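You operate a simulated robot arm through the tools that you are given. There is no shell and no other tool.

Carry out the task below with a simulated robot arm. There is one attempt and no reset: what you move stays moved.

Task
Prime the drum pump with 4 strokes over the drip cup, then zero the meter.
Fine: swing the spout over the drip cup and set the dose dial to 40 ml first; spill nothing.

Only the result counts: the job must be done as asked and must still hold three seconds after the hand-in. Knocking over, shifting, dropping, spilling or breaking anything else fails it.

Robot
A 6-joint arm with a two-finger parallel gripper, fixed in place. Base frame: the origin is at the foot of the arm, x ahead of it, y to its left, z up; the work surface is at about z = 800. Units: mm, rad, N and s.
With the tool pointing down near the work surface it reaches from about 260 to 680 mm from the base axis. Its first joint turns from -1.152 to 1.152 rad. Payload 2.9 kg.
The TCP is the grasp point between the finger pads, 30 mm short of the fingertips. In the tool frame z runs along the fingers and y along their closing line. Largest opening 110 mm; finger width 20, thickness 10; the body of the gripper, 48 by 112 mm, starts 55 mm behind the TCP.
Orientation is that of the tool frame in the base frame, as a unit quaternion [x, y, z, w]. With the fingers straight down and closing along the base's y, the tool's x points along the base's -x, its y along +y and its z along -z.

Tools
- The arm moves only by the tool send_rows. Its argument "plan" is text: rows parted by semicolons, each of 7 numbers parted by spaces: the turn, a rotation vector about the tool's x, y, z in rad, then the shift along the tool's x, y, z in mm, then the opening in per cent of the stroke, from 0 (shut) to 100 (fully open). In form: wx wy wz x y z gripper; .... A call has 1 to 20 rows; each row is the pose to reach, as a shift and turn from the pose commanded when the call began, along the tool's axes at that moment. Rows are played at 5 a second. More than 50 mm and 0.15 rad between two rows, or a gripper value outside its range, and nothing of the call is played. Where a pose cannot be reached the arm comes as near as it can. A force on the tool above 40 N (or 10 N above the force at the start of the call, whichever is more), or a blocked arm, ends the call early, and 0.2 s more pass. Each finger travels about 108 mm/s and halts on what it meets, pressing with about 25 N; the grip force reading is that of the motor and also rises with nothing between the fingers. The clock runs only during rows and for 0.2 s after the last one: add rows that repeat a pose to give the fingers time. The reply holds the time, the measured pose of the TCP, the force on the tool along the base axes, the opening and the grip force, in the units named above and with some noise, with the torque about the TCP (base axes, N m) and any sound that the robot's microphone picked up.
- Cameras (640 x 400 px; columns grow to the right, rows downward): "scene" is fixed at [67.2, 421.5, 1395.7]; the picture's right is [-0.85, -0.52, 0.00], its down [-0.23, 0.38, -0.90] and it looks along [0.47, -0.77, -0.44] (base axes); focal length 263 px, centre (320, 200). "wrist" rides on the gripper at [72, 17, -103] in the tool frame; the picture's right is [-0.23, 0.97, 0.00], its down [-0.76, -0.18, -0.62] and it looks along [-0.61, -0.14, 0.78] (tool axes); focal length 222 px, centre (320, 200). There is no depth. A picture from a camera that has moved, and an enlarged one, comes with that camera's place and axes in the base frame and with its lens.
- camera(camera): a new picture of that camera. No time passes.
- zoom(camera, box): a new picture of the part [left, top, right, bottom] of that camera's present view, enlarged. No time passes.
- close_job(): hands the job in; it is judged then, once.

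Nothing tells you positions but the pictures and the camera data. Unless the task says otherwise, let go and move clear before handing in.

The tools are called after "Call:" as a command line: name --argument value ..., lists and objects as JSON in quotes. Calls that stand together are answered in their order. send_rows: Moves the arm, as the interface text tells. Its arguments: {"type":"object","properties":{"plan":{"type":"string"}},"required":["plan"]} The other tools are called the same way: camera (camera) takes a picture; zoom (camera, box) takes an enlarged picture of a part of a camera's view; close_job () hands the job in.

At the start:

```text
time: 0.0
tcp_pos: [334.0, -197.3, 1311.2]
orientation: [0.0, 1.0, 0.001, 0.0]
contact_force: [0.3, -0.5, -0.4]
moment: [0.0, -0.02, -0.01]
gripper_width: 110.3
finger_force: 0.1
```

scene: 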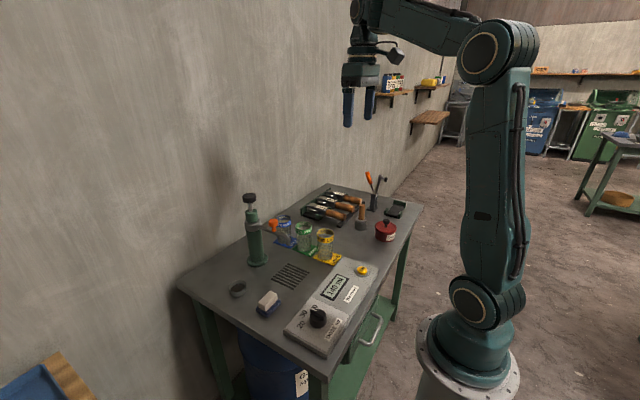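
wrist: 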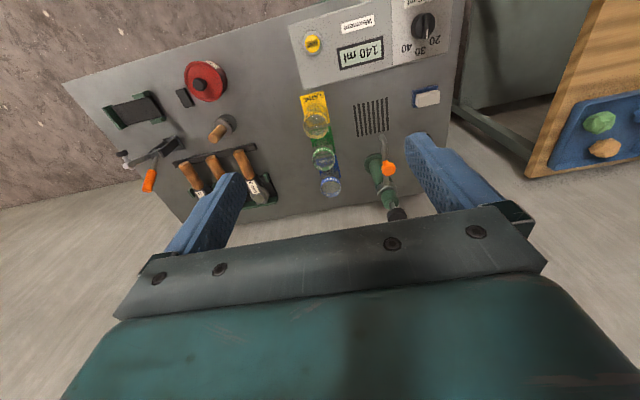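

I see a bench with a green drum pump, three coloured cups (blue, green, yellow), a meter box with a dial, a display and a yellow button. I'll enlarge the views to identify the drip cup, the labels and the dial before moving.

Call:
zoom --camera "scene" --box '[220, 180, 360, 270]'

Call:
zoom --camera "scene" --box '[270, 250, 390, 360]'

Call:
zoom --camera "wrist" --box '[280, 60, 440, 220]'

Call:
zoom --camera "wrist" --box '[280, 0, 460, 100]'

```text
4.44 times, centred on (290, 225) of scene
camera zoom: at [67.2, 421.5, 1395.7], right [-0.85, -0.52, 0.0], down [-0.23, 0.38, -0.9], along [0.47, -0.77, -0.44], focal length 1167 px, centre (453, 89)
```

zoom: 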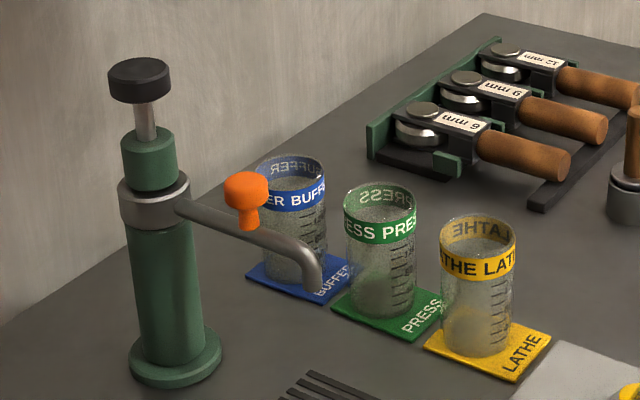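

```text
3.64 times, centred on (330, 305) of scene
camera zoom: at [67.2, 421.5, 1395.7], right [-0.85, -0.52, 0.0], down [-0.23, 0.38, -0.9], along [0.47, -0.77, -0.44], focal length 955 px, centre (284, -182)
```

zoom: 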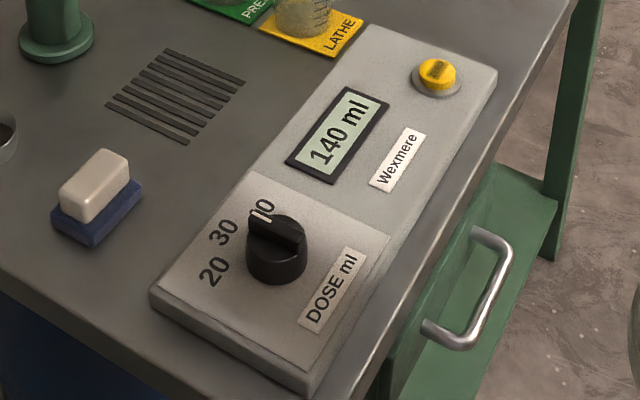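

```text
2.50 times, centred on (360, 140) of wrist
camera zoom: at [261.2, -181.5, 1413.0], right [0.23, 0.97, 0.0], down [0.76, -0.18, 0.62], along [0.61, -0.14, -0.78], focal length 555 px, centre (220, 350)
```

zoom: 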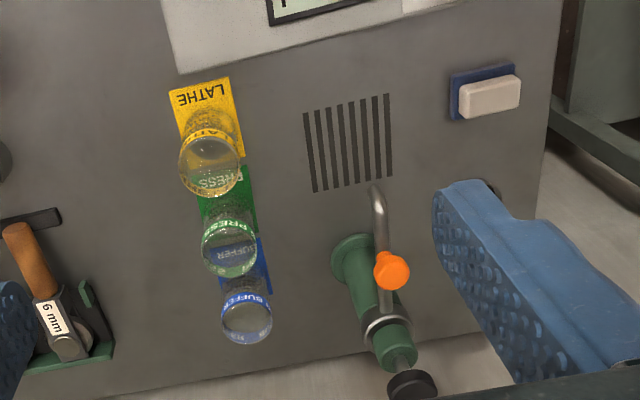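

```text
3.56 times, centred on (370, 50) of wrist
camera zoom: at [261.2, -181.5, 1413.0], right [0.23, 0.97, 0.0], down [0.76, -0.18, 0.62], along [0.61, -0.14, -0.78], focal length 790 px, centre (142, 733)
```

zoom: 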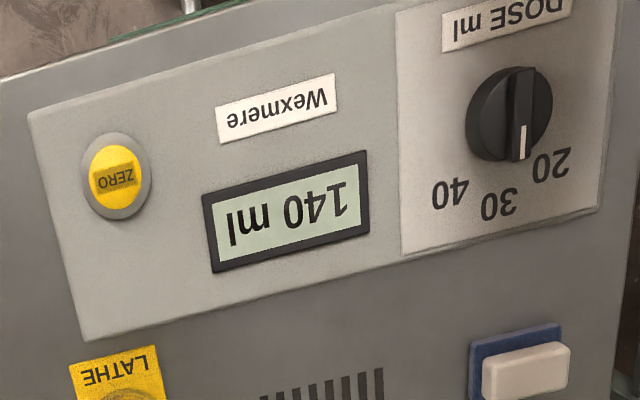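

The cups by the pump are labelled BUFFER, PRESS and LATHE, and a small ring-shaped object near the pump may be the drip cup. I'll zoom in on that object and on the dial to be sure.

Call:
zoom --camera "scene" --box '[205, 260, 295, 325]'

Call:
zoom --camera "wrist" --box '[360, 100, 460, 220]'

Call:
zoom --camera "scene" --box '[285, 290, 345, 340]'

Call:
zoom --camera "wrist" --box '[390, 0, 450, 60]'

Call:
zoom --camera "scene" --box '[290, 160, 430, 260]'

```text
6.15 times, centred on (250, 292) of scene
camera zoom: at [67.2, 421.5, 1395.7], right [-0.85, -0.52, 0.0], down [-0.23, 0.38, -0.9], along [0.47, -0.77, -0.44], focal length 1616 px, centre (751, -369)
```

zoom: 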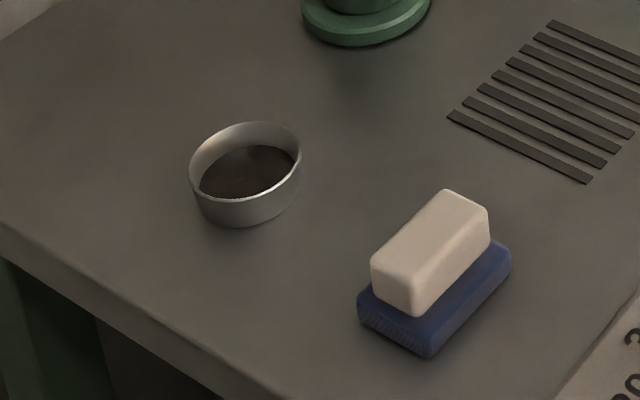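

```text
3.33 times, centred on (410, 160) of wrist
camera zoom: at [261.2, -181.5, 1413.0], right [0.23, 0.97, 0.0], down [0.76, -0.18, 0.62], along [0.61, -0.14, -0.78], focal length 740 px, centre (20, 333)
```

zoom: 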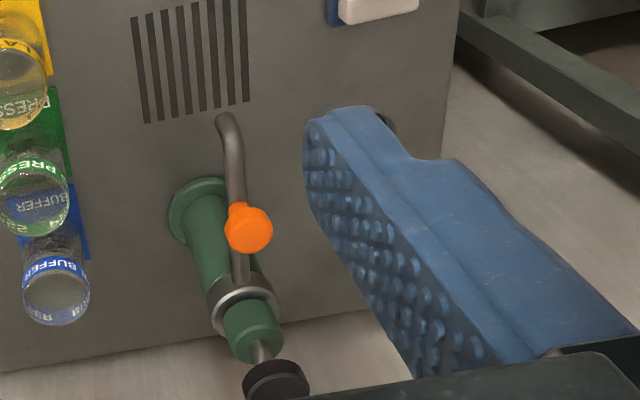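

```text
8.00 times, centred on (315, 315) of scene
camera zoom: at [67.2, 421.5, 1395.7], right [-0.85, -0.52, 0.0], down [-0.23, 0.38, -0.9], along [0.47, -0.77, -0.44], focal length 2101 px, centre (360, -720)
```

zoom: 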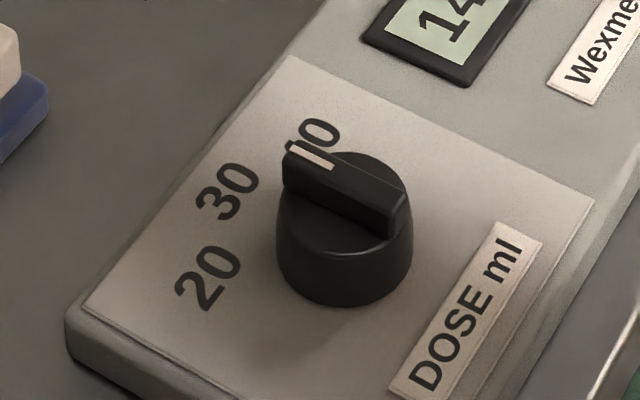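

```text
6.67 times, centred on (420, 30) of wrist
camera zoom: at [261.2, -181.5, 1413.0], right [0.23, 0.97, 0.0], down [0.76, -0.18, 0.62], along [0.61, -0.14, -0.78], focal length 1481 px, centre (-347, 1333)
```

zoom: 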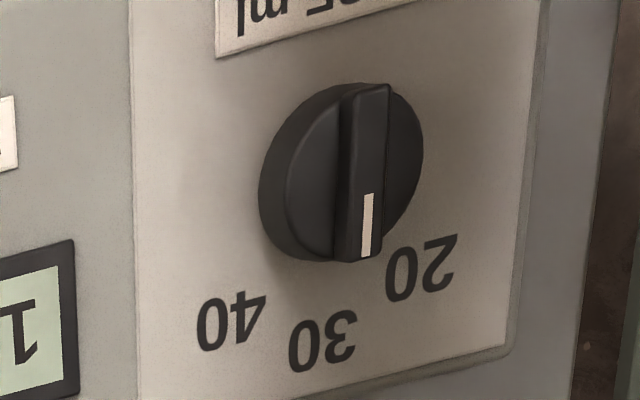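

```text
4.00 times, centred on (360, 210) of scene
camera zoom: at [67.2, 421.5, 1395.7], right [-0.85, -0.52, 0.0], down [-0.23, 0.38, -0.9], along [0.47, -0.77, -0.44], focal length 1050 px, centre (160, 160)
```

zoom: 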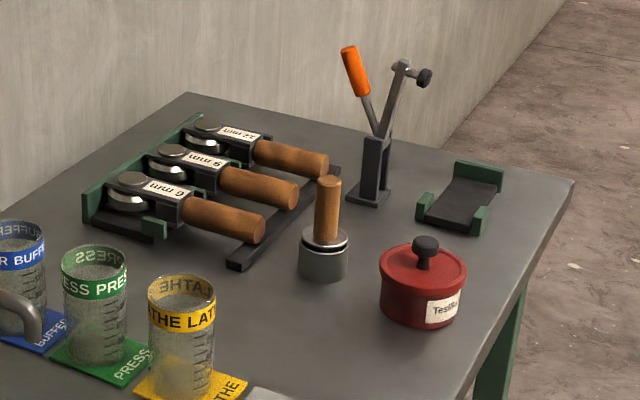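

The drip cup is the small metal dish at roughly (588, 41). The pump axis is near (639, -96), with the spout pointing toward the arm and an orange knob on it at about (544, -90, 987). The dial, near (317, 26), seems to point at 30. I'll move above the dial for a closer look.

Call:
send_rows --plan "0 0 0 1.9 24.8 34.6 100; 0 0 0 3.8 49.6 69.1 100; 0 0 0 5.7 74.3 103.7 100; 0 0 0 7.6 99.1 138.2 100; 0 0 0 9.4 123.9 172.8 100; 0 0 0 11.3 148.7 207.3 100; 0 0 0 13.2 173.4 241.9 100; 0 0 0 15.1 198.2 276.4 100; 0 0 0 17 223 311 100; 0 0 0 17 223 311 100"

Call:
camera --camera "wrist"

Call:
camera --camera "scene"

```text
time: 2.2
tcp_pos: [317.3, 26.6, 1000.0]
orientation: [0.0, 1.0, -0.001, 0.001]
contact_force: [-1.1, -0.4, -0.7]
moment: [0.02, -0.01, -0.02]
gripper_width: 109.9
finger_force: 0.1
```

```text
taken
camera wrist: at [244.7, 43.0, 1102.0], right [0.23, 0.97, 0.0], down [0.76, -0.18, 0.62], along [0.61, -0.14, -0.78], focal length 222 px, centre (320, 200)
```

wrist: 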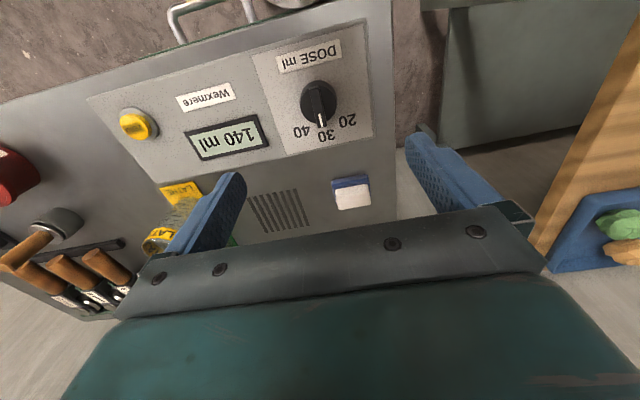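

```text
taken
```

scene: 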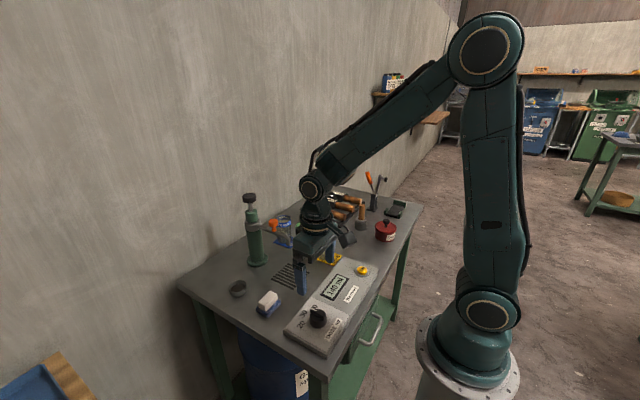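

The gripper is above the dial area and the pointer looks close to 30. I'll zoom in to pin down the dial's centre and pointer angle.

Call:
zoom --camera "wrist" --box '[250, 30, 380, 160]'

Call:
zoom --camera "wrist" --box '[100, 70, 280, 180]'

```text
3.08 times, centred on (315, 95) of wrist
camera zoom: at [244.7, 43.0, 1102.0], right [0.23, 0.97, 0.0], down [0.76, -0.18, 0.62], along [0.61, -0.14, -0.78], focal length 684 px, centre (335, 523)
```

zoom: 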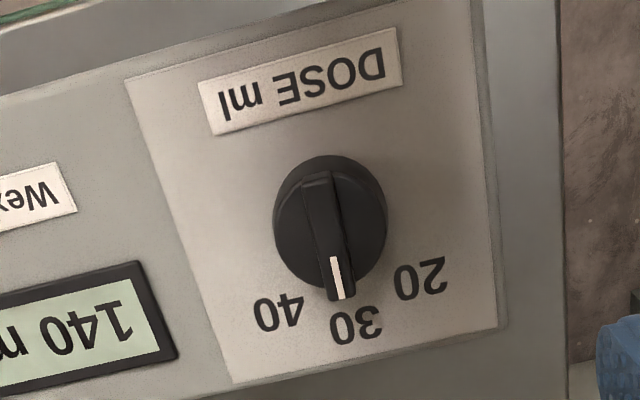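

```text
3.56 times, centred on (190, 125) of wrist
camera zoom: at [244.7, 43.0, 1102.0], right [0.23, 0.97, 0.0], down [0.76, -0.18, 0.62], along [0.61, -0.14, -0.78], focal length 790 px, centre (782, 467)
```

zoom: 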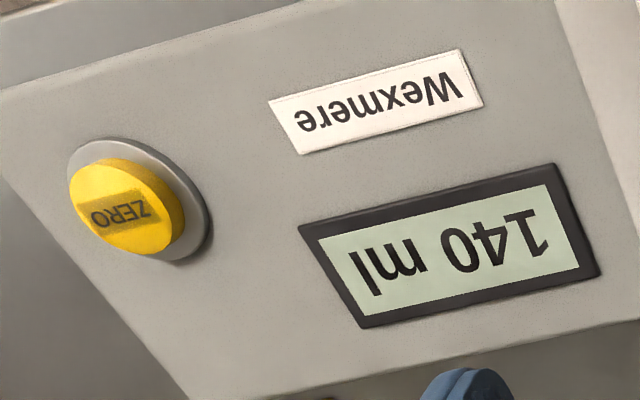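

The pointer is along +x at 30, the knob centre is near (314, 26), and 40 lies about 43° clockwise from above. I'll narrow the gripper and come down just above the ridge, then check.

Call:
send_rows --plan "0 0 0 0.8 0 35 45; 0 0 0 1.6 0 70 45; 0 0 0 2.5 0 100 45; 0 0 0 2.5 0 107 45; 0 0 0 2.5 0 107 45"

Call:
camera --camera "wrist"

Call:
zoom --camera "scene" --box '[270, 250, 370, 350]'

```text
time: 3.4
tcp_pos: [314.9, 25.8, 892.8]
orientation: [0.0, 1.0, 0.001, 0.001]
contact_force: [-0.6, 0.3, 0.2]
moment: [0.0, -0.02, -0.01]
gripper_width: 49.4
finger_force: 0.0
```

```text
taken
camera wrist: at [242.7, 42.5, 995.4], right [0.23, 0.97, 0.0], down [0.76, -0.18, 0.62], along [0.61, -0.14, -0.78], focal length 222 px, centre (320, 200)
```

wrist: 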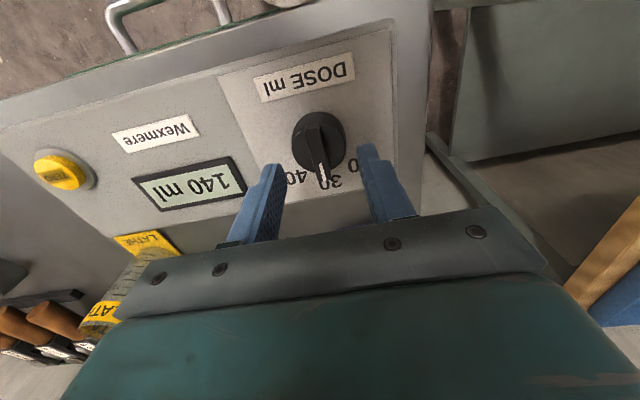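

```text
4.00 times, centred on (320, 300) of scene
camera zoom: at [67.3, 421.5, 1395.7], right [-0.85, -0.52, 0.0], down [-0.23, 0.38, -0.9], along [0.47, -0.77, -0.44], focal length 1050 px, centre (320, -200)
```

zoom: 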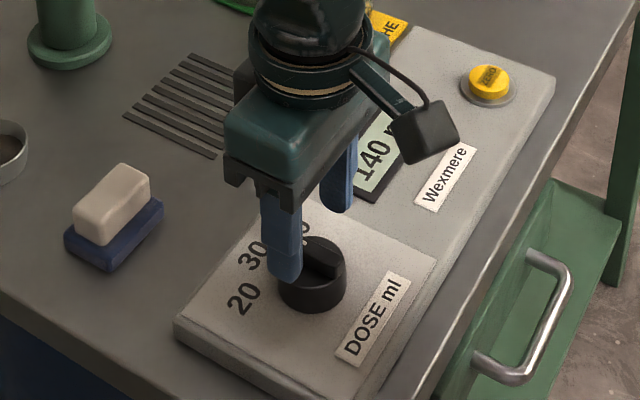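

The fingers are straddling the knob from above. I'll zoom on the wrist view to refine the ridge position relative to the fingertips.

Call:
zoom --camera "wrist" --box '[250, 90, 410, 220]'

Call:
zoom --camera "scene" --box '[295, 290, 345, 340]'

```text
3.08 times, centred on (330, 155) of wrist
camera zoom: at [242.7, 42.5, 995.4], right [0.23, 0.97, 0.0], down [0.76, -0.18, 0.62], along [0.61, -0.14, -0.78], focal length 684 px, centre (289, 338)
```

zoom: 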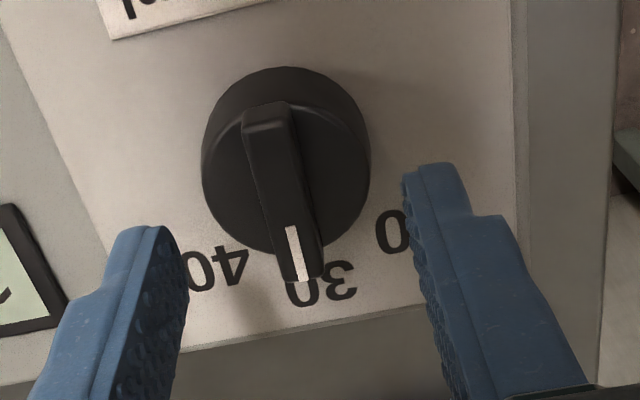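

```text
8.00 times, centred on (320, 315) of scene
camera zoom: at [67.3, 421.5, 1395.7], right [-0.85, -0.52, 0.0], down [-0.23, 0.38, -0.9], along [0.47, -0.77, -0.44], focal length 2101 px, centre (320, -720)
```

zoom: 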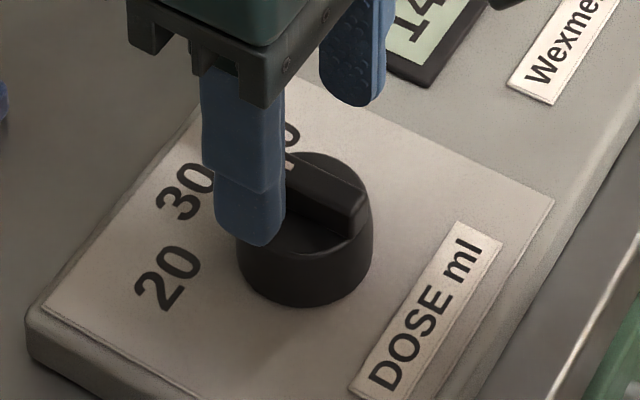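

The ridge is centred near (312.5, 26.3) with its top at about z 857. I'll lower the fingertips to about z 848 and close on the ridge.

Call:
send_rows --plan "0 0 0 2.4 0.5 8 45; 0 0 0 2.4 0.5 14.5 45; 0 0 0 2.4 0.5 14.5 45; 0 0 0 2.4 0.5 14.5 20; 0 0 0 2.4 0.5 14.5 0; 0 0 0 2.4 0.5 14.5 0; 0 0 0 2.4 0.5 14.5 0"

Call:
zoom --camera "wrist" --box '[250, 90, 410, 220]'

Call:
zoom --camera "scene" --box '[295, 280, 345, 340]'

```text
time: 5.0
tcp_pos: [312.0, 25.1, 878.9]
orientation: [0.0, 1.0, 0.001, 0.001]
contact_force: [-0.9, 6.4, -4.1]
moment: [0.17, -0.45, -0.01]
gripper_width: 10.6
finger_force: 45.4
```

```text
3.08 times, centred on (330, 155) of wrist
camera zoom: at [239.5, 41.4, 980.9], right [0.23, 0.97, 0.0], down [0.76, -0.18, 0.62], along [0.61, -0.14, -0.78], focal length 684 px, centre (289, 338)
```

zoom: 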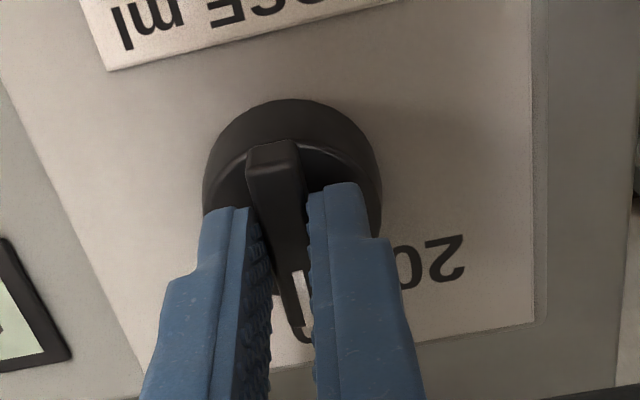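

```text
6.67 times, centred on (320, 310) of scene
camera zoom: at [67.2, 421.6, 1395.6], right [-0.85, -0.52, 0.0], down [-0.23, 0.38, -0.9], along [0.47, -0.77, -0.44], focal length 1751 px, centre (320, -533)
```

zoom: 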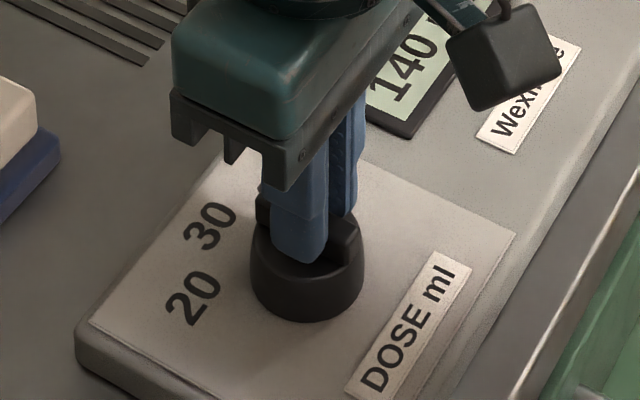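

The fingers hold the ridge at 10.6 mm. Now I'll turn about 43° clockwise, seen from above, toward 40.

Call:
send_rows --plan "0 0 0.1 0 -0.8 0 0; 0 0 0.2 0 -0.8 0 0; 0 0 0.3 0 -0.8 0 0; 0 0 0.4 0 -0.8 0 0; 0 0 0.5 0 -0.8 0 0; 0 0 0.6 0 -0.8 0 0; 0 0 0.7 0 -0.8 0 0; 0 0 0.76 0 -0.8 0 0; 0 0 0.76 0 -0.8 0 0"

Call:
camera --camera "wrist"

Call:
zoom --camera "scene" --box '[295, 280, 345, 340]'

```text
time: 7.0
tcp_pos: [312.6, 26.4, 879.3]
orientation: [0.37, 0.929, 0.004, 0.001]
contact_force: [0.9, 23.0, 26.8]
moment: [0.31, -0.26, 0.03]
gripper_width: 10.9
finger_force: 45.4
```

```text
taken
camera wrist: at [271.5, 88.1, 981.2], right [0.83, 0.55, 0.01], down [0.43, -0.66, 0.62], along [0.35, -0.51, -0.78], focal length 222 px, centre (320, 200)
```

wrist: 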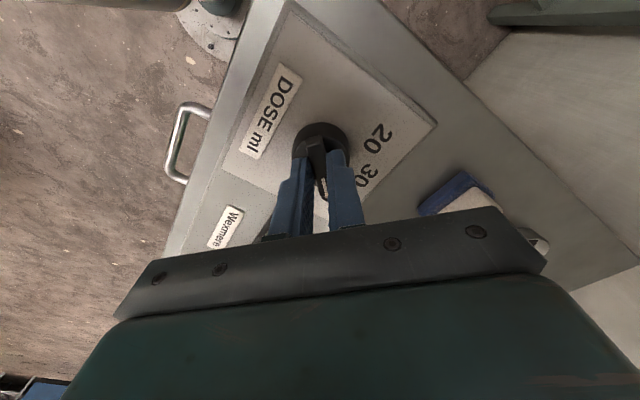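

```text
6.67 times, centred on (320, 310) of scene
camera zoom: at [67.0, 422.0, 1395.5], right [-0.85, -0.52, 0.0], down [-0.23, 0.38, -0.9], along [0.47, -0.77, -0.44], focal length 1751 px, centre (320, -533)
```

zoom: 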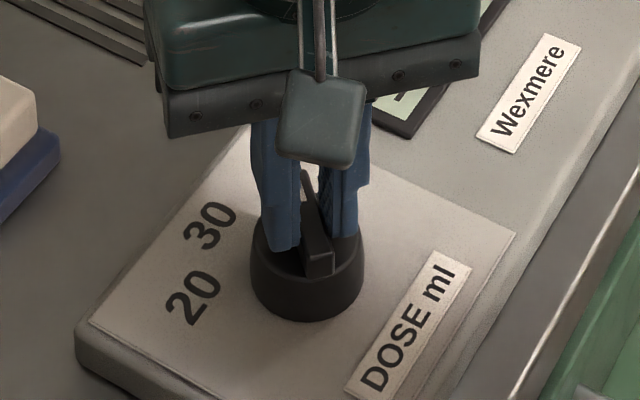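

The dial turned with the grip. I'll open the fingers and lift straight up, then check where the pointer landed.

Call:
send_rows --plan "0 0 0 0 0 -0.5 10; 0 0 0 0 0 -1 30; 0 0 0 0 0 -2 30; 0 0 0 0 0 -20 30; 0 0 0 0 0 -60 30; 0 0 0 0 0 -100 30"

Call:
camera --camera "wrist"

Call:
zoom --camera "scene" --box '[295, 280, 345, 340]'

```text
time: 8.4
tcp_pos: [312.9, 24.7, 982.1]
orientation: [0.37, 0.929, 0.0, -0.001]
contact_force: [0.3, -0.3, -0.1]
moment: [0.02, 0.01, -0.02]
gripper_width: 32.8
finger_force: 0.0
```

```text
taken
camera wrist: at [272.6, 86.1, 1084.4], right [0.84, 0.55, 0.0], down [0.43, -0.65, 0.62], along [0.34, -0.52, -0.78], focal length 222 px, centre (320, 200)
```

wrist: 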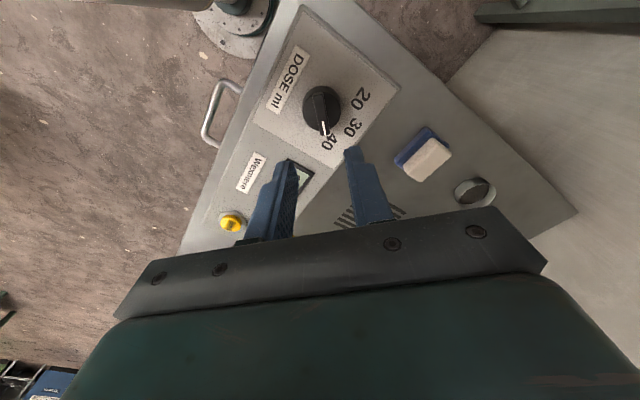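

```text
6.67 times, centred on (320, 310) of scene
camera zoom: at [67.2, 421.5, 1395.7], right [-0.85, -0.52, 0.0], down [-0.23, 0.38, -0.9], along [0.47, -0.77, -0.44], focal length 1751 px, centre (320, -533)
```

zoom: 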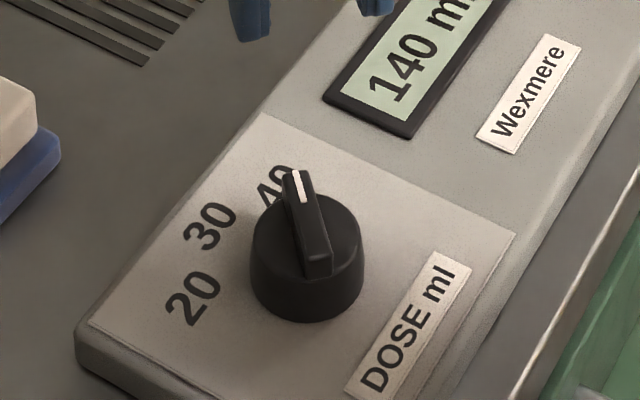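

Call:
zoom --camera "wrist" --box '[260, 50, 400, 170]'

Call:
zoom --camera "wrist" --box '[400, 110, 520, 220]'

```text
3.33 times, centred on (330, 110) of wrist
camera zoom: at [272.6, 86.1, 1084.4], right [0.84, 0.55, 0.0], down [0.43, -0.65, 0.62], along [0.34, -0.52, -0.78], focal length 740 px, centre (287, 500)
```

zoom: 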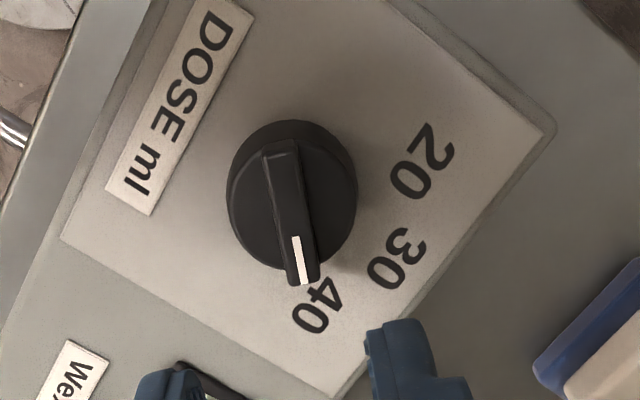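

```text
3.64 times, centred on (460, 165) of wrist
camera zoom: at [272.6, 86.1, 1084.4], right [0.84, 0.55, 0.0], down [0.43, -0.65, 0.62], along [0.34, -0.52, -0.78], focal length 808 px, centre (-189, 327)
```

zoom: 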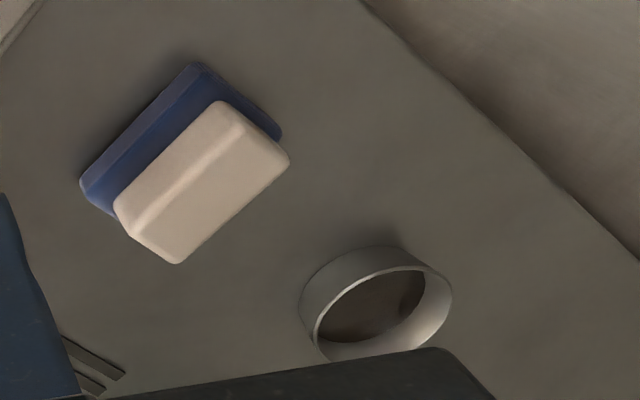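

The dial now points at 40 to within about a degree. Next I'll move to a viewpoint near (450, -60, 1150), with the gripper turned back square, to measure the pump, spout and drip cup.

Call:
send_rows --plan "0 0 -0.1267 -26.3 5.5 -28 100; 0 0 -0.2533 -52.6 11 -56 100; 0 0 -0.38 -78.9 16.5 -84 100; 0 0 -0.5067 -105.2 21.9 -112 100; 0 0 -0.6333 -131.5 27.4 -140 100; 0 0 -0.76 -157.8 32.9 -168 100; 0 0 -0.76 -157.8 32.9 -168 100"

Call:
camera --camera "wrist"

Call:
camera --camera "scene"

```text
time: 10.0
tcp_pos: [449.1, -58.1, 1144.8]
orientation: [-0.002, 1.0, 0.0, 0.0]
contact_force: [0.8, 0.6, -0.1]
moment: [-0.01, -0.01, 0.01]
gripper_width: 110.2
finger_force: 0.1
```

```text
taken
camera wrist: at [376.7, -42.5, 1247.2], right [0.23, 0.97, 0.0], down [0.76, -0.18, 0.62], along [0.61, -0.14, -0.78], focal length 222 px, centre (320, 200)
```

wrist: 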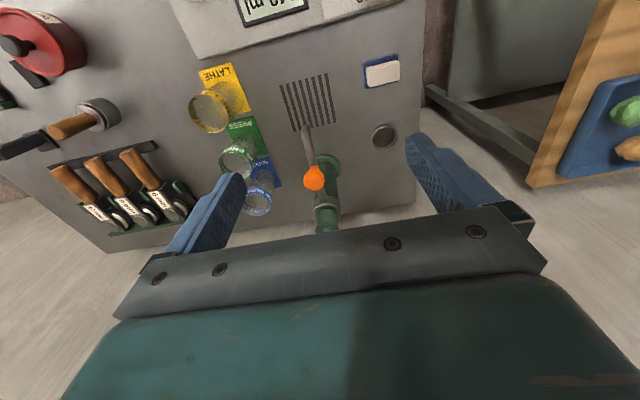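

```text
taken
```

scene: 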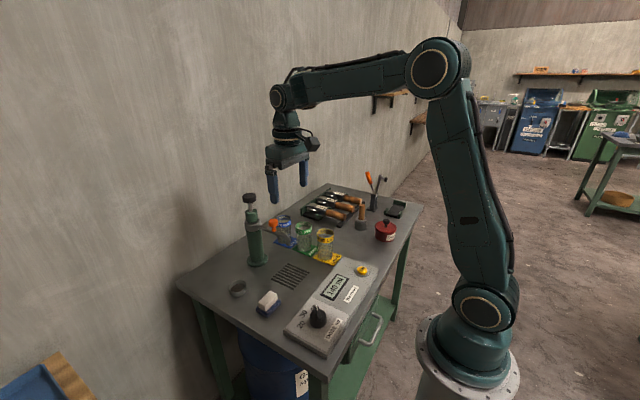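

Call:
zoom --camera "wrist" --box '[270, 100, 410, 240]'

Call:
zoom --camera "scene" --box '[220, 180, 310, 270]'

```text
2.86 times, centred on (340, 170) of wrist
camera zoom: at [376.7, -42.5, 1247.2], right [0.23, 0.97, 0.0], down [0.76, -0.18, 0.62], along [0.61, -0.14, -0.78], focal length 635 px, centre (263, 286)
```

zoom: 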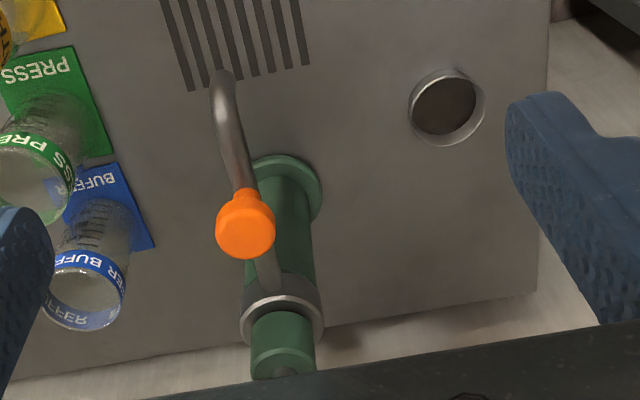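

```text
4.44 times, centred on (265, 225) of scene
camera zoom: at [67.3, 421.5, 1395.7], right [-0.85, -0.52, 0.0], down [-0.23, 0.38, -0.9], along [0.47, -0.77, -0.44], focal length 1167 px, centre (564, 89)
```

zoom: 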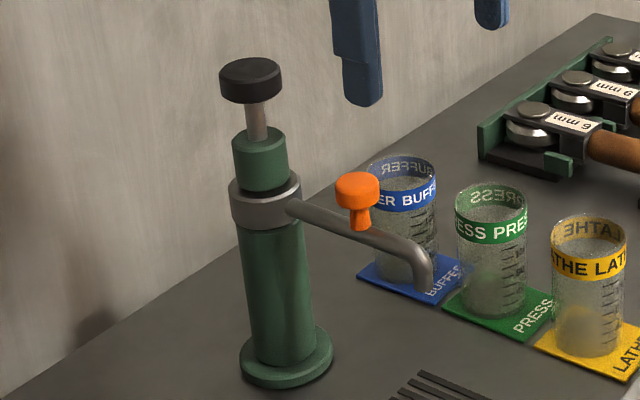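

Measured: pump axis about (631, -88), orange spout knob about (543, -89, 988), spout tip about (485, -87, 926), drip cup about (585.5, 43.5). I'll bring the open fingers above the orange knob and check the alignment before going down.

Call:
send_rows --plan "0 0 0 -24 -8 21 55; 0 0 0 -48 -16 42 55; 0 0 0 -72 -24 63 55; 0 0 0 -94 -31 83 55; 0 0 0 -94 -31 95 55; 0 0 0 -94 -31 95 55"

Call:
camera --camera "wrist"

Call:
zoom --camera "scene" --box '[220, 150, 330, 260]'

```text
time: 11.4
tcp_pos: [543.6, -91.5, 1051.5]
orientation: [0.0, 1.0, 0.002, 0.001]
contact_force: [-0.2, -0.1, 0.4]
moment: [0.01, 0.01, -0.02]
gripper_width: 60.1
finger_force: 0.0
```

```text
taken
camera wrist: at [470.4, -74.4, 1152.7], right [0.23, 0.97, 0.0], down [0.76, -0.18, 0.62], along [0.61, -0.14, -0.78], focal length 222 px, centre (320, 200)
```

wrist: 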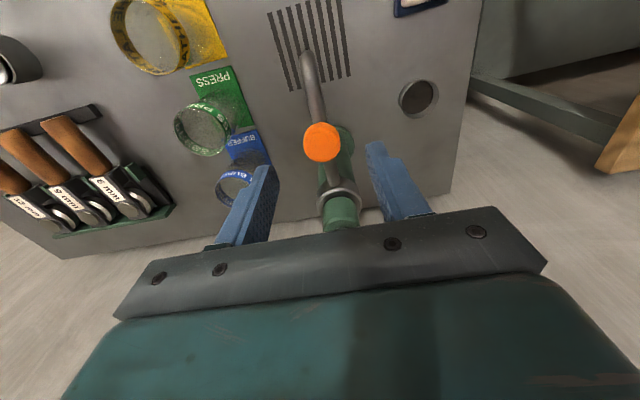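

```text
3.64 times, centred on (275, 205) of scene
camera zoom: at [67.3, 421.5, 1395.7], right [-0.85, -0.52, 0.0], down [-0.23, 0.38, -0.9], along [0.47, -0.77, -0.44], focal length 955 px, centre (484, 182)
```

zoom: 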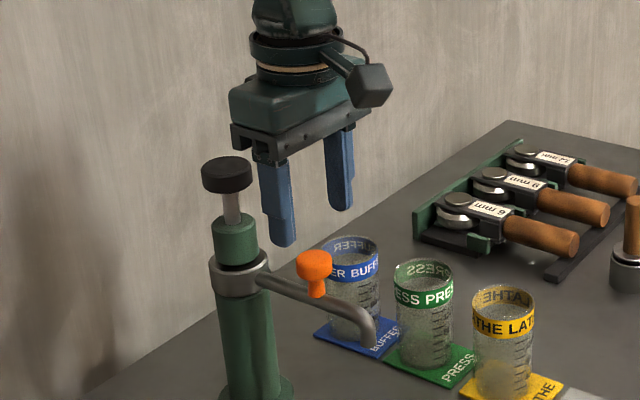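

The knob is between the fingers, about 2 mm off. I'll correct that, descend so the pads straddle the orange head, and close.

Call:
send_rows --plan "0 0 0 2 1.7 15 55; 0 0 0 2 1.7 30 55; 0 0 0 2 1.7 42 55; 0 0 0 2 1.7 48 55; 0 0 0 2 1.7 48 55; 0 0 0 2 1.7 48 30; 0 0 0 2 1.7 48 15; 0 0 0 2 1.7 48 10; 0 0 0 2 1.7 48 10"

Call:
camera --camera "wrist"

Call:
zoom --camera "scene" --box '[220, 150, 330, 260]'

```text
time: 13.4
tcp_pos: [541.1, -90.1, 1003.4]
orientation: [0.0, 1.0, -0.001, 0.0]
contact_force: [-0.2, 2.1, -1.9]
moment: [0.06, -0.02, 0.05]
gripper_width: 28.8
finger_force: 45.3
```

```text
taken
camera wrist: at [468.0, -73.4, 1105.1], right [0.23, 0.97, 0.0], down [0.76, -0.18, 0.62], along [0.61, -0.14, -0.78], focal length 222 px, centre (320, 200)
```

wrist: 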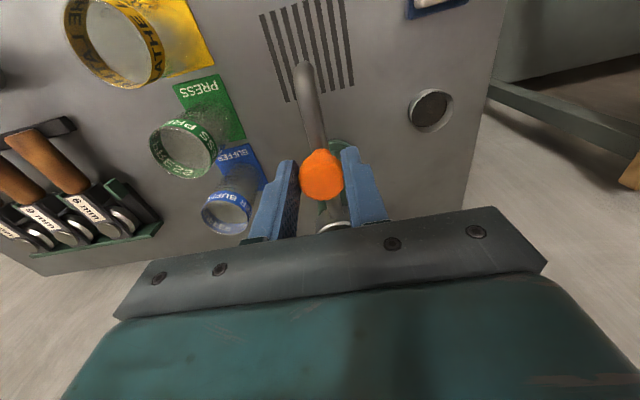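

```text
3.64 times, centred on (275, 205) of scene
camera zoom: at [67.3, 421.5, 1395.7], right [-0.85, -0.52, 0.0], down [-0.23, 0.38, -0.9], along [0.47, -0.77, -0.44], focal length 955 px, centre (484, 182)
```

zoom: 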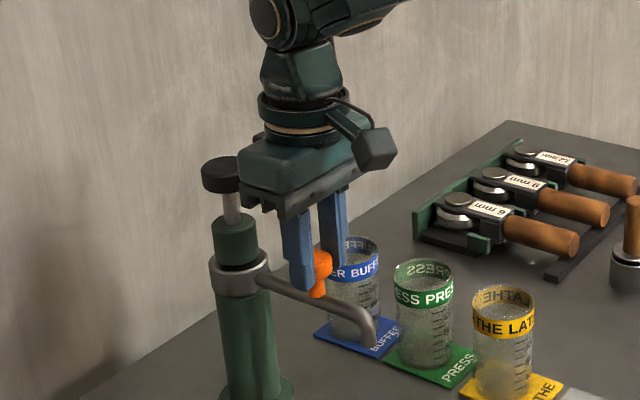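

The orange knob is held at 28.8 mm. I'll swing it about the pump axis, starting with a small arc to confirm it moves freely.

Call:
send_rows --plan "0 0 0.05 -0.1 4.45 0 10; 0 0 0.1 -0.44 8.89 0 10; 0 0 0.15 -1 13.3 0 10; 0 0 0.2 -1.77 17.68 0 10; 0 0 0.25 -2.77 22.02 0 10; 0 0 0.3 -3.97 26.3 0 10; 0 0 0.3 -3.97 26.3 0 10"

Call:
zoom --camera "scene" --box '[210, 150, 330, 300]'

```text
time: 15.0
tcp_pos: [543.8, -63.0, 1003.4]
orientation: [0.148, 0.989, -0.001, -0.001]
contact_force: [-11.7, 7.6, -3.6]
moment: [0.15, 0.23, 0.31]
gripper_width: 29.0
finger_force: 44.8
```

```text
2.67 times, centred on (270, 225) of scene
camera zoom: at [67.0, 421.7, 1395.6], right [-0.85, -0.52, 0.0], down [-0.23, 0.38, -0.9], along [0.47, -0.77, -0.44], focal length 700 px, centre (453, 133)
```

zoom: 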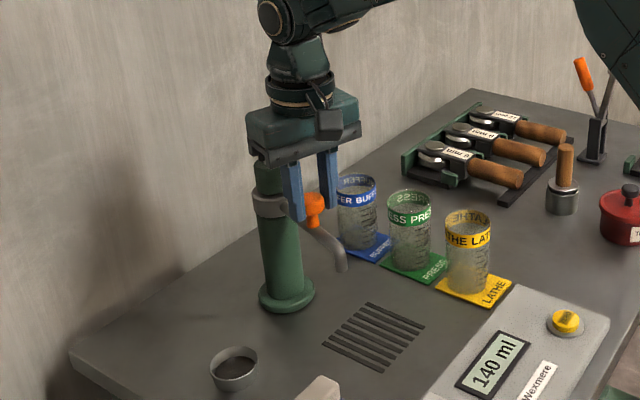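

The spout swings freely with the grip, with modest radial force. I'll continue the arc with a slightly larger radius.

Call:
send_rows --plan "0 0 0.06 0.6 5.5 0 10; 0 0 0.12 0.1 11 0 10; 0 0 0.18 -0.7 16.5 0 10; 0 0 0.24 -1.8 21.9 0 10; 0 0 0.3 -3.3 27.2 0 10; 0 0 0.36 -5.1 32.4 0 10; 0 0 0.42 -7.2 37.5 0 10; 0 0 0.5 -10.5 44.1 0 10; 0 0 0.5 -10.5 44.1 0 10"

Call:
zoom --camera "scene" --box '[210, 150, 330, 300]'

Call:
camera --camera "wrist"

```text
time: 17.0
tcp_pos: [567.5, -24.8, 1003.1]
orientation: [0.389, 0.921, -0.001, -0.002]
contact_force: [-11.8, 9.0, -9.1]
moment: [0.64, 0.76, -0.17]
gripper_width: 29.1
finger_force: 45.4
```

```text
2.67 times, centred on (270, 225) of scene
camera zoom: at [67.1, 421.7, 1395.6], right [-0.85, -0.52, 0.0], down [-0.23, 0.38, -0.9], along [0.47, -0.77, -0.44], focal length 700 px, centre (453, 133)
```

zoom: 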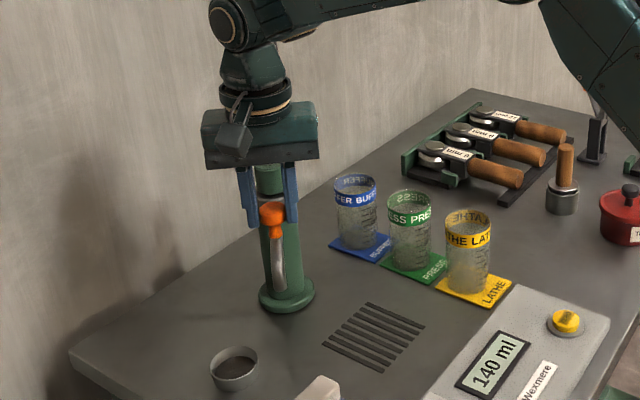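

```text
taken
camera wrist: at [529.8, 39.6, 1105.5], right [0.86, 0.52, 0.0], down [0.41, -0.67, 0.62], along [0.32, -0.53, -0.78], focal length 222 px, centre (320, 200)
```

wrist: 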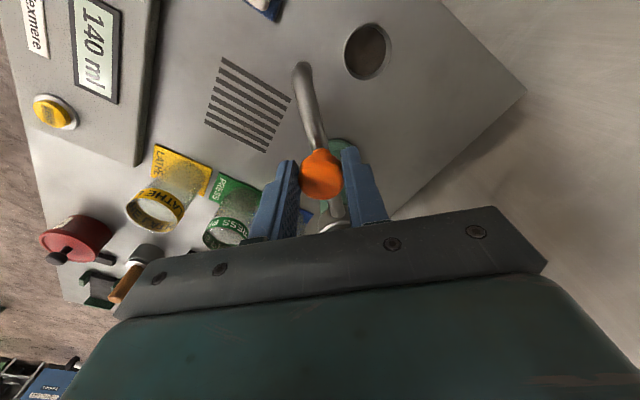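

The spout is about 45° round and tracking well. I'll finish the arc to roughly 109°, over the drip cup.

Call:
send_rows --plan "0 0 0.06 1 5.5 0 10; 0 0 0.12 0.5 11 0 10; 0 0 0.18 -0.3 16.5 0 10; 0 0 0.24 -1.4 21.9 0 10; 0 0 0.3 -2.9 27.2 0 10; 0 0 0.36 -4.7 32.4 0 10; 0 0 0.41 -6.4 36.7 0 10; 0 0 0.41 -6.4 36.7 0 10"

Call:
zoom --camera "scene" --box '[210, 150, 330, 320]'

Call:
camera --camera "wrist"

```text
time: 18.8
tcp_pos: [599.2, -2.2, 1003.1]
orientation: [0.568, 0.823, 0.0, 0.001]
contact_force: [-0.1, 12.1, -14.9]
moment: [0.17, -0.2, 0.36]
gripper_width: 29.1
finger_force: 44.9
```

```text
2.35 times, centred on (270, 235) of scene
camera zoom: at [67.5, 421.8, 1395.5], right [-0.85, -0.52, 0.0], down [-0.23, 0.38, -0.9], along [0.47, -0.77, -0.44], focal length 618 px, centre (438, 118)
```

zoom: 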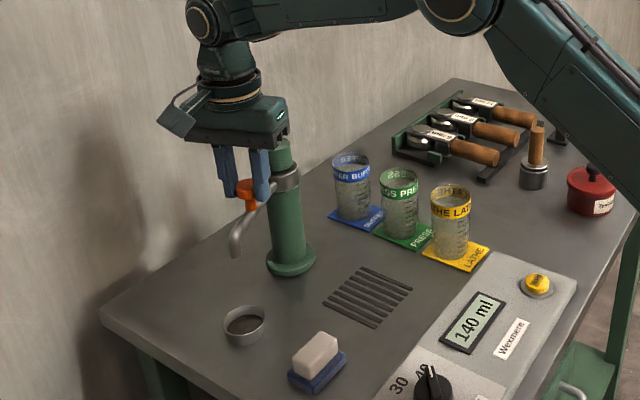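

```text
taken
camera wrist: at [589.8, 70.9, 1105.4], right [0.99, 0.13, 0.0], down [0.1, -0.78, 0.62], along [0.08, -0.62, -0.78], focal length 222 px, centre (320, 200)
```

wrist: 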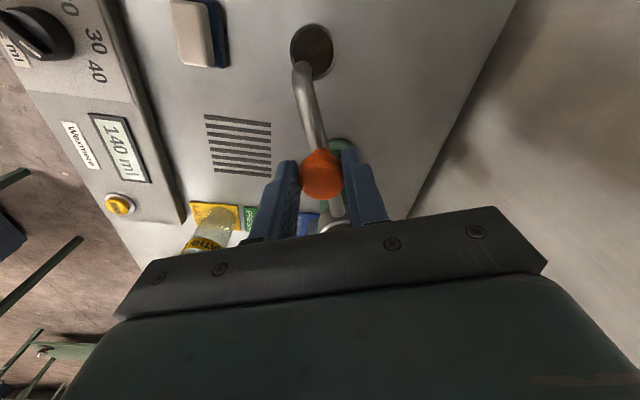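

The spout tip is close to the drip cup. I'll zoom in to measure the tip against the cup rim.

Call:
zoom --camera "wrist" --box '[260, 10, 380, 130]'

Call:
zoom --camera "scene" --box '[210, 220, 290, 310]'

```text
3.33 times, centred on (320, 70) of wrist
camera zoom: at [589.8, 70.9, 1105.4], right [0.99, 0.13, 0.0], down [0.1, -0.78, 0.62], along [0.08, -0.62, -0.78], focal length 740 px, centre (320, 633)
```

zoom: 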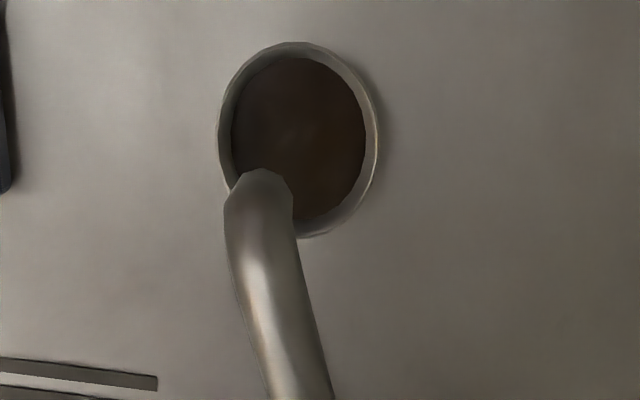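

```text
4.44 times, centred on (250, 265) of scene
camera zoom: at [67.5, 421.8, 1395.5], right [-0.85, -0.52, 0.0], down [-0.23, 0.38, -0.9], along [0.47, -0.77, -0.44], focal length 1167 px, centre (631, -89)
```

zoom: 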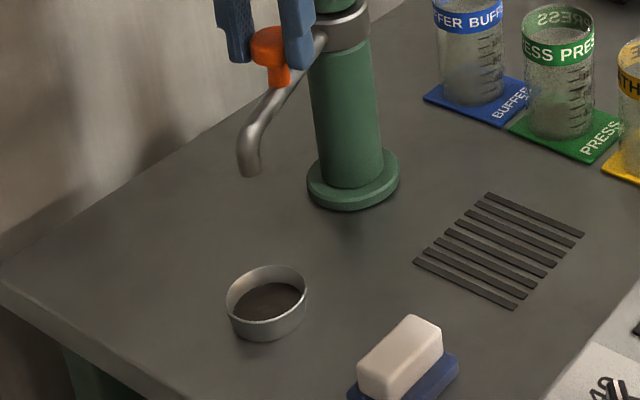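

The tip is within about 4 mm of the cup's centre. I'll nudge the spout 1.5° further to centre it, then open and lift straight up.

Call:
send_rows --plan "0 0 0.015 0.7 1.4 0 10; 0 0 0.03 1.2 2.8 0 10; 0 0 0.03 1.2 2.8 0 10; 0 0 0.03 1.2 2.8 0 15; 0 0 0.03 1.2 2.8 0 35; 0 0 0.03 1.2 2.8 0 55; 0 0 0.03 1.2 2.8 0 55; 0 0 0.03 1.2 2.8 -20 55; 0 0 0.03 1.2 2.8 -50 55; 0 0 0.03 1.2 2.8 -95 55; 0 0 0.03 1.2 2.8 -135 55; 0 0 0.03 1.2 2.8 -135 55"

Call:
camera --camera "wrist"

Call:
zoom --camera "scene" --box '[210, 170, 310, 310]'

```text
time: 21.4
tcp_pos: [601.7, -1.5, 1141.8]
orientation: [0.581, 0.814, 0.0, 0.0]
contact_force: [0.7, -0.4, 0.1]
moment: [0.02, -0.02, 0.04]
gripper_width: 60.3
finger_force: 0.0
```

```text
taken
camera wrist: at [595.2, 72.0, 1243.8], right [0.99, 0.1, 0.0], down [0.08, -0.78, 0.62], along [0.06, -0.62, -0.78], focal length 222 px, centre (320, 200)
```

wrist: 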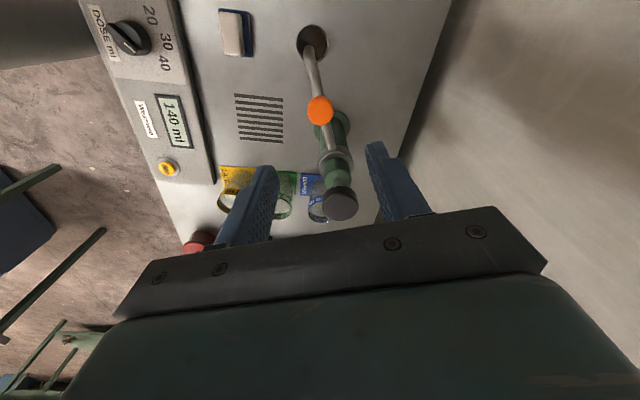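

```text
2.86 times, centred on (260, 240) of scene
camera zoom: at [67.2, 421.5, 1395.7], right [-0.85, -0.52, 0.0], down [-0.23, 0.38, -0.9], along [0.47, -0.77, -0.44], focal length 750 px, centre (491, 86)
```

zoom: 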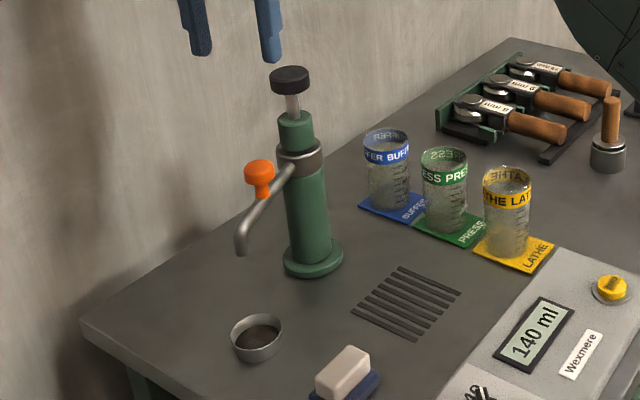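

Call:
zoom --camera "wrist" --box '[270, 10, 390, 230]'

Call:
zoom --camera "scene" --box '[230, 180, 290, 240]'

Call:
zoom --camera "wrist" --box '[80, 0, 220, 190]'

```text
1.82 times, centred on (330, 120) of wrist
camera zoom: at [595.2, 72.0, 1243.8], right [0.99, 0.1, 0.0], down [0.08, -0.78, 0.62], along [0.06, -0.62, -0.78], focal length 404 px, centre (302, 346)
```

zoom: 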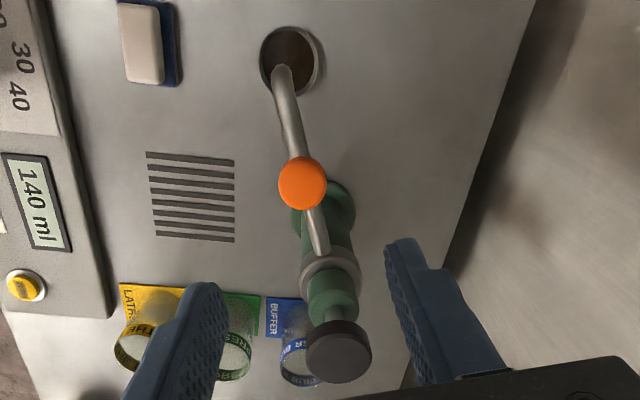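

```text
6.67 times, centred on (260, 210) of scene
camera zoom: at [67.2, 421.5, 1395.7], right [-0.85, -0.52, 0.0], down [-0.23, 0.38, -0.9], along [0.47, -0.77, -0.44], focal length 1751 px, centre (720, 133)
```

zoom: 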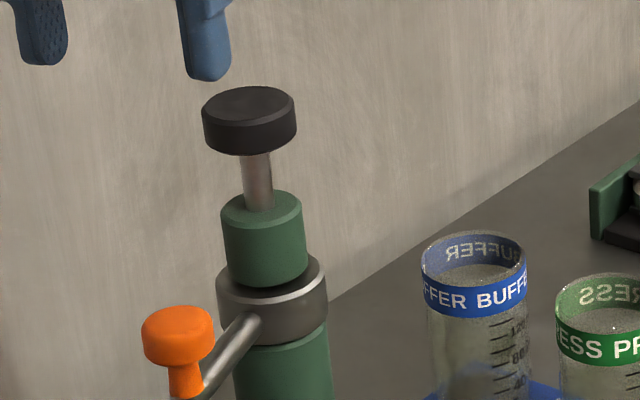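

```text
2.11 times, centred on (150, 95) of wrist
camera zoom: at [595.2, 72.0, 1243.8], right [0.99, 0.1, 0.0], down [0.08, -0.78, 0.62], along [0.06, -0.62, -0.78], focal length 468 px, centre (678, 421)
```

zoom: 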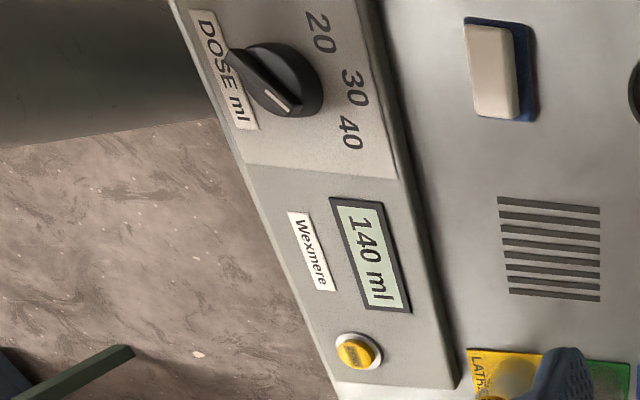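

The spout is now over the drip cup and the meter still reads 140 ml. Next I'll close the fingers and position them above the black pump knob, near (634, -89), with its top at about z 1050.

Call:
send_rows --plan "0 0 0 -31 0.7 0 0; 0 0 0 -62 1.4 0 0; 0 0 0 -93.2 2.1 0 0; 0 0 0 -93.2 2.1 20 0; 0 0 0 -93.2 2.1 37 0; 0 0 0 -93.2 2.1 37 0"

Call:
camera --camera "wrist"

Call:
zoom --camera "scene" --box '[220, 150, 300, 230]'

```text
time: 22.8
tcp_pos: [631.3, -88.7, 1101.1]
orientation: [0.581, 0.814, 0.002, 0.0]
contact_force: [-0.1, -0.1, 0.2]
moment: [-0.01, -0.03, 0.02]
gripper_width: 0.0
finger_force: 24.9
out of reach, approached as far as the arm can: row 2, 3, 4
```

```text
taken
camera wrist: at [624.6, -14.8, 1203.3], right [0.99, 0.1, 0.0], down [0.08, -0.78, 0.62], along [0.06, -0.62, -0.78], focal length 222 px, centre (320, 200)
```

wrist: 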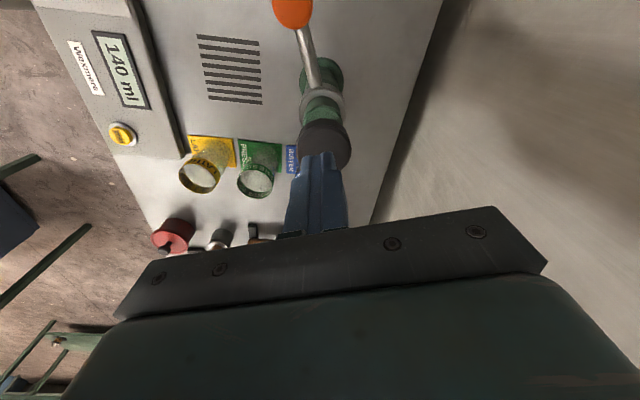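

```text
5.00 times, centred on (260, 190) of scene
camera zoom: at [67.3, 421.5, 1395.7], right [-0.85, -0.52, 0.0], down [-0.23, 0.38, -0.9], along [0.47, -0.77, -0.44], focal length 1313 px, centre (620, 250)
```

zoom: 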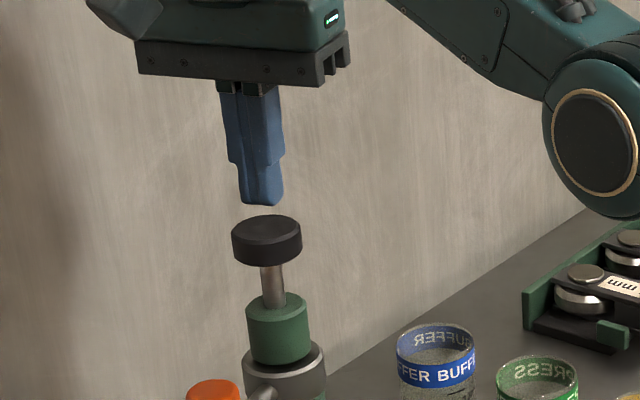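

The closed fingertips are about 19 mm above the knob and look aligned from the scene. I'll verify from the wrist view before pressing.

Call:
zoom --camera "wrist" --box '[260, 50, 390, 180]'

```text
3.08 times, centred on (325, 115) of wrist
camera zoom: at [624.6, -14.8, 1203.3], right [0.99, 0.1, 0.0], down [0.08, -0.78, 0.62], along [0.06, -0.62, -0.78], focal length 684 px, centre (305, 462)
```

zoom: 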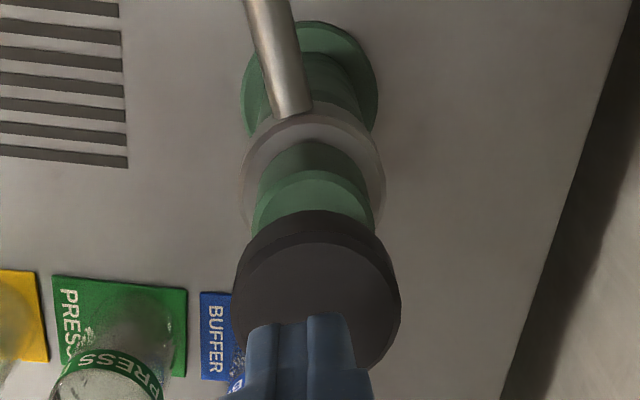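

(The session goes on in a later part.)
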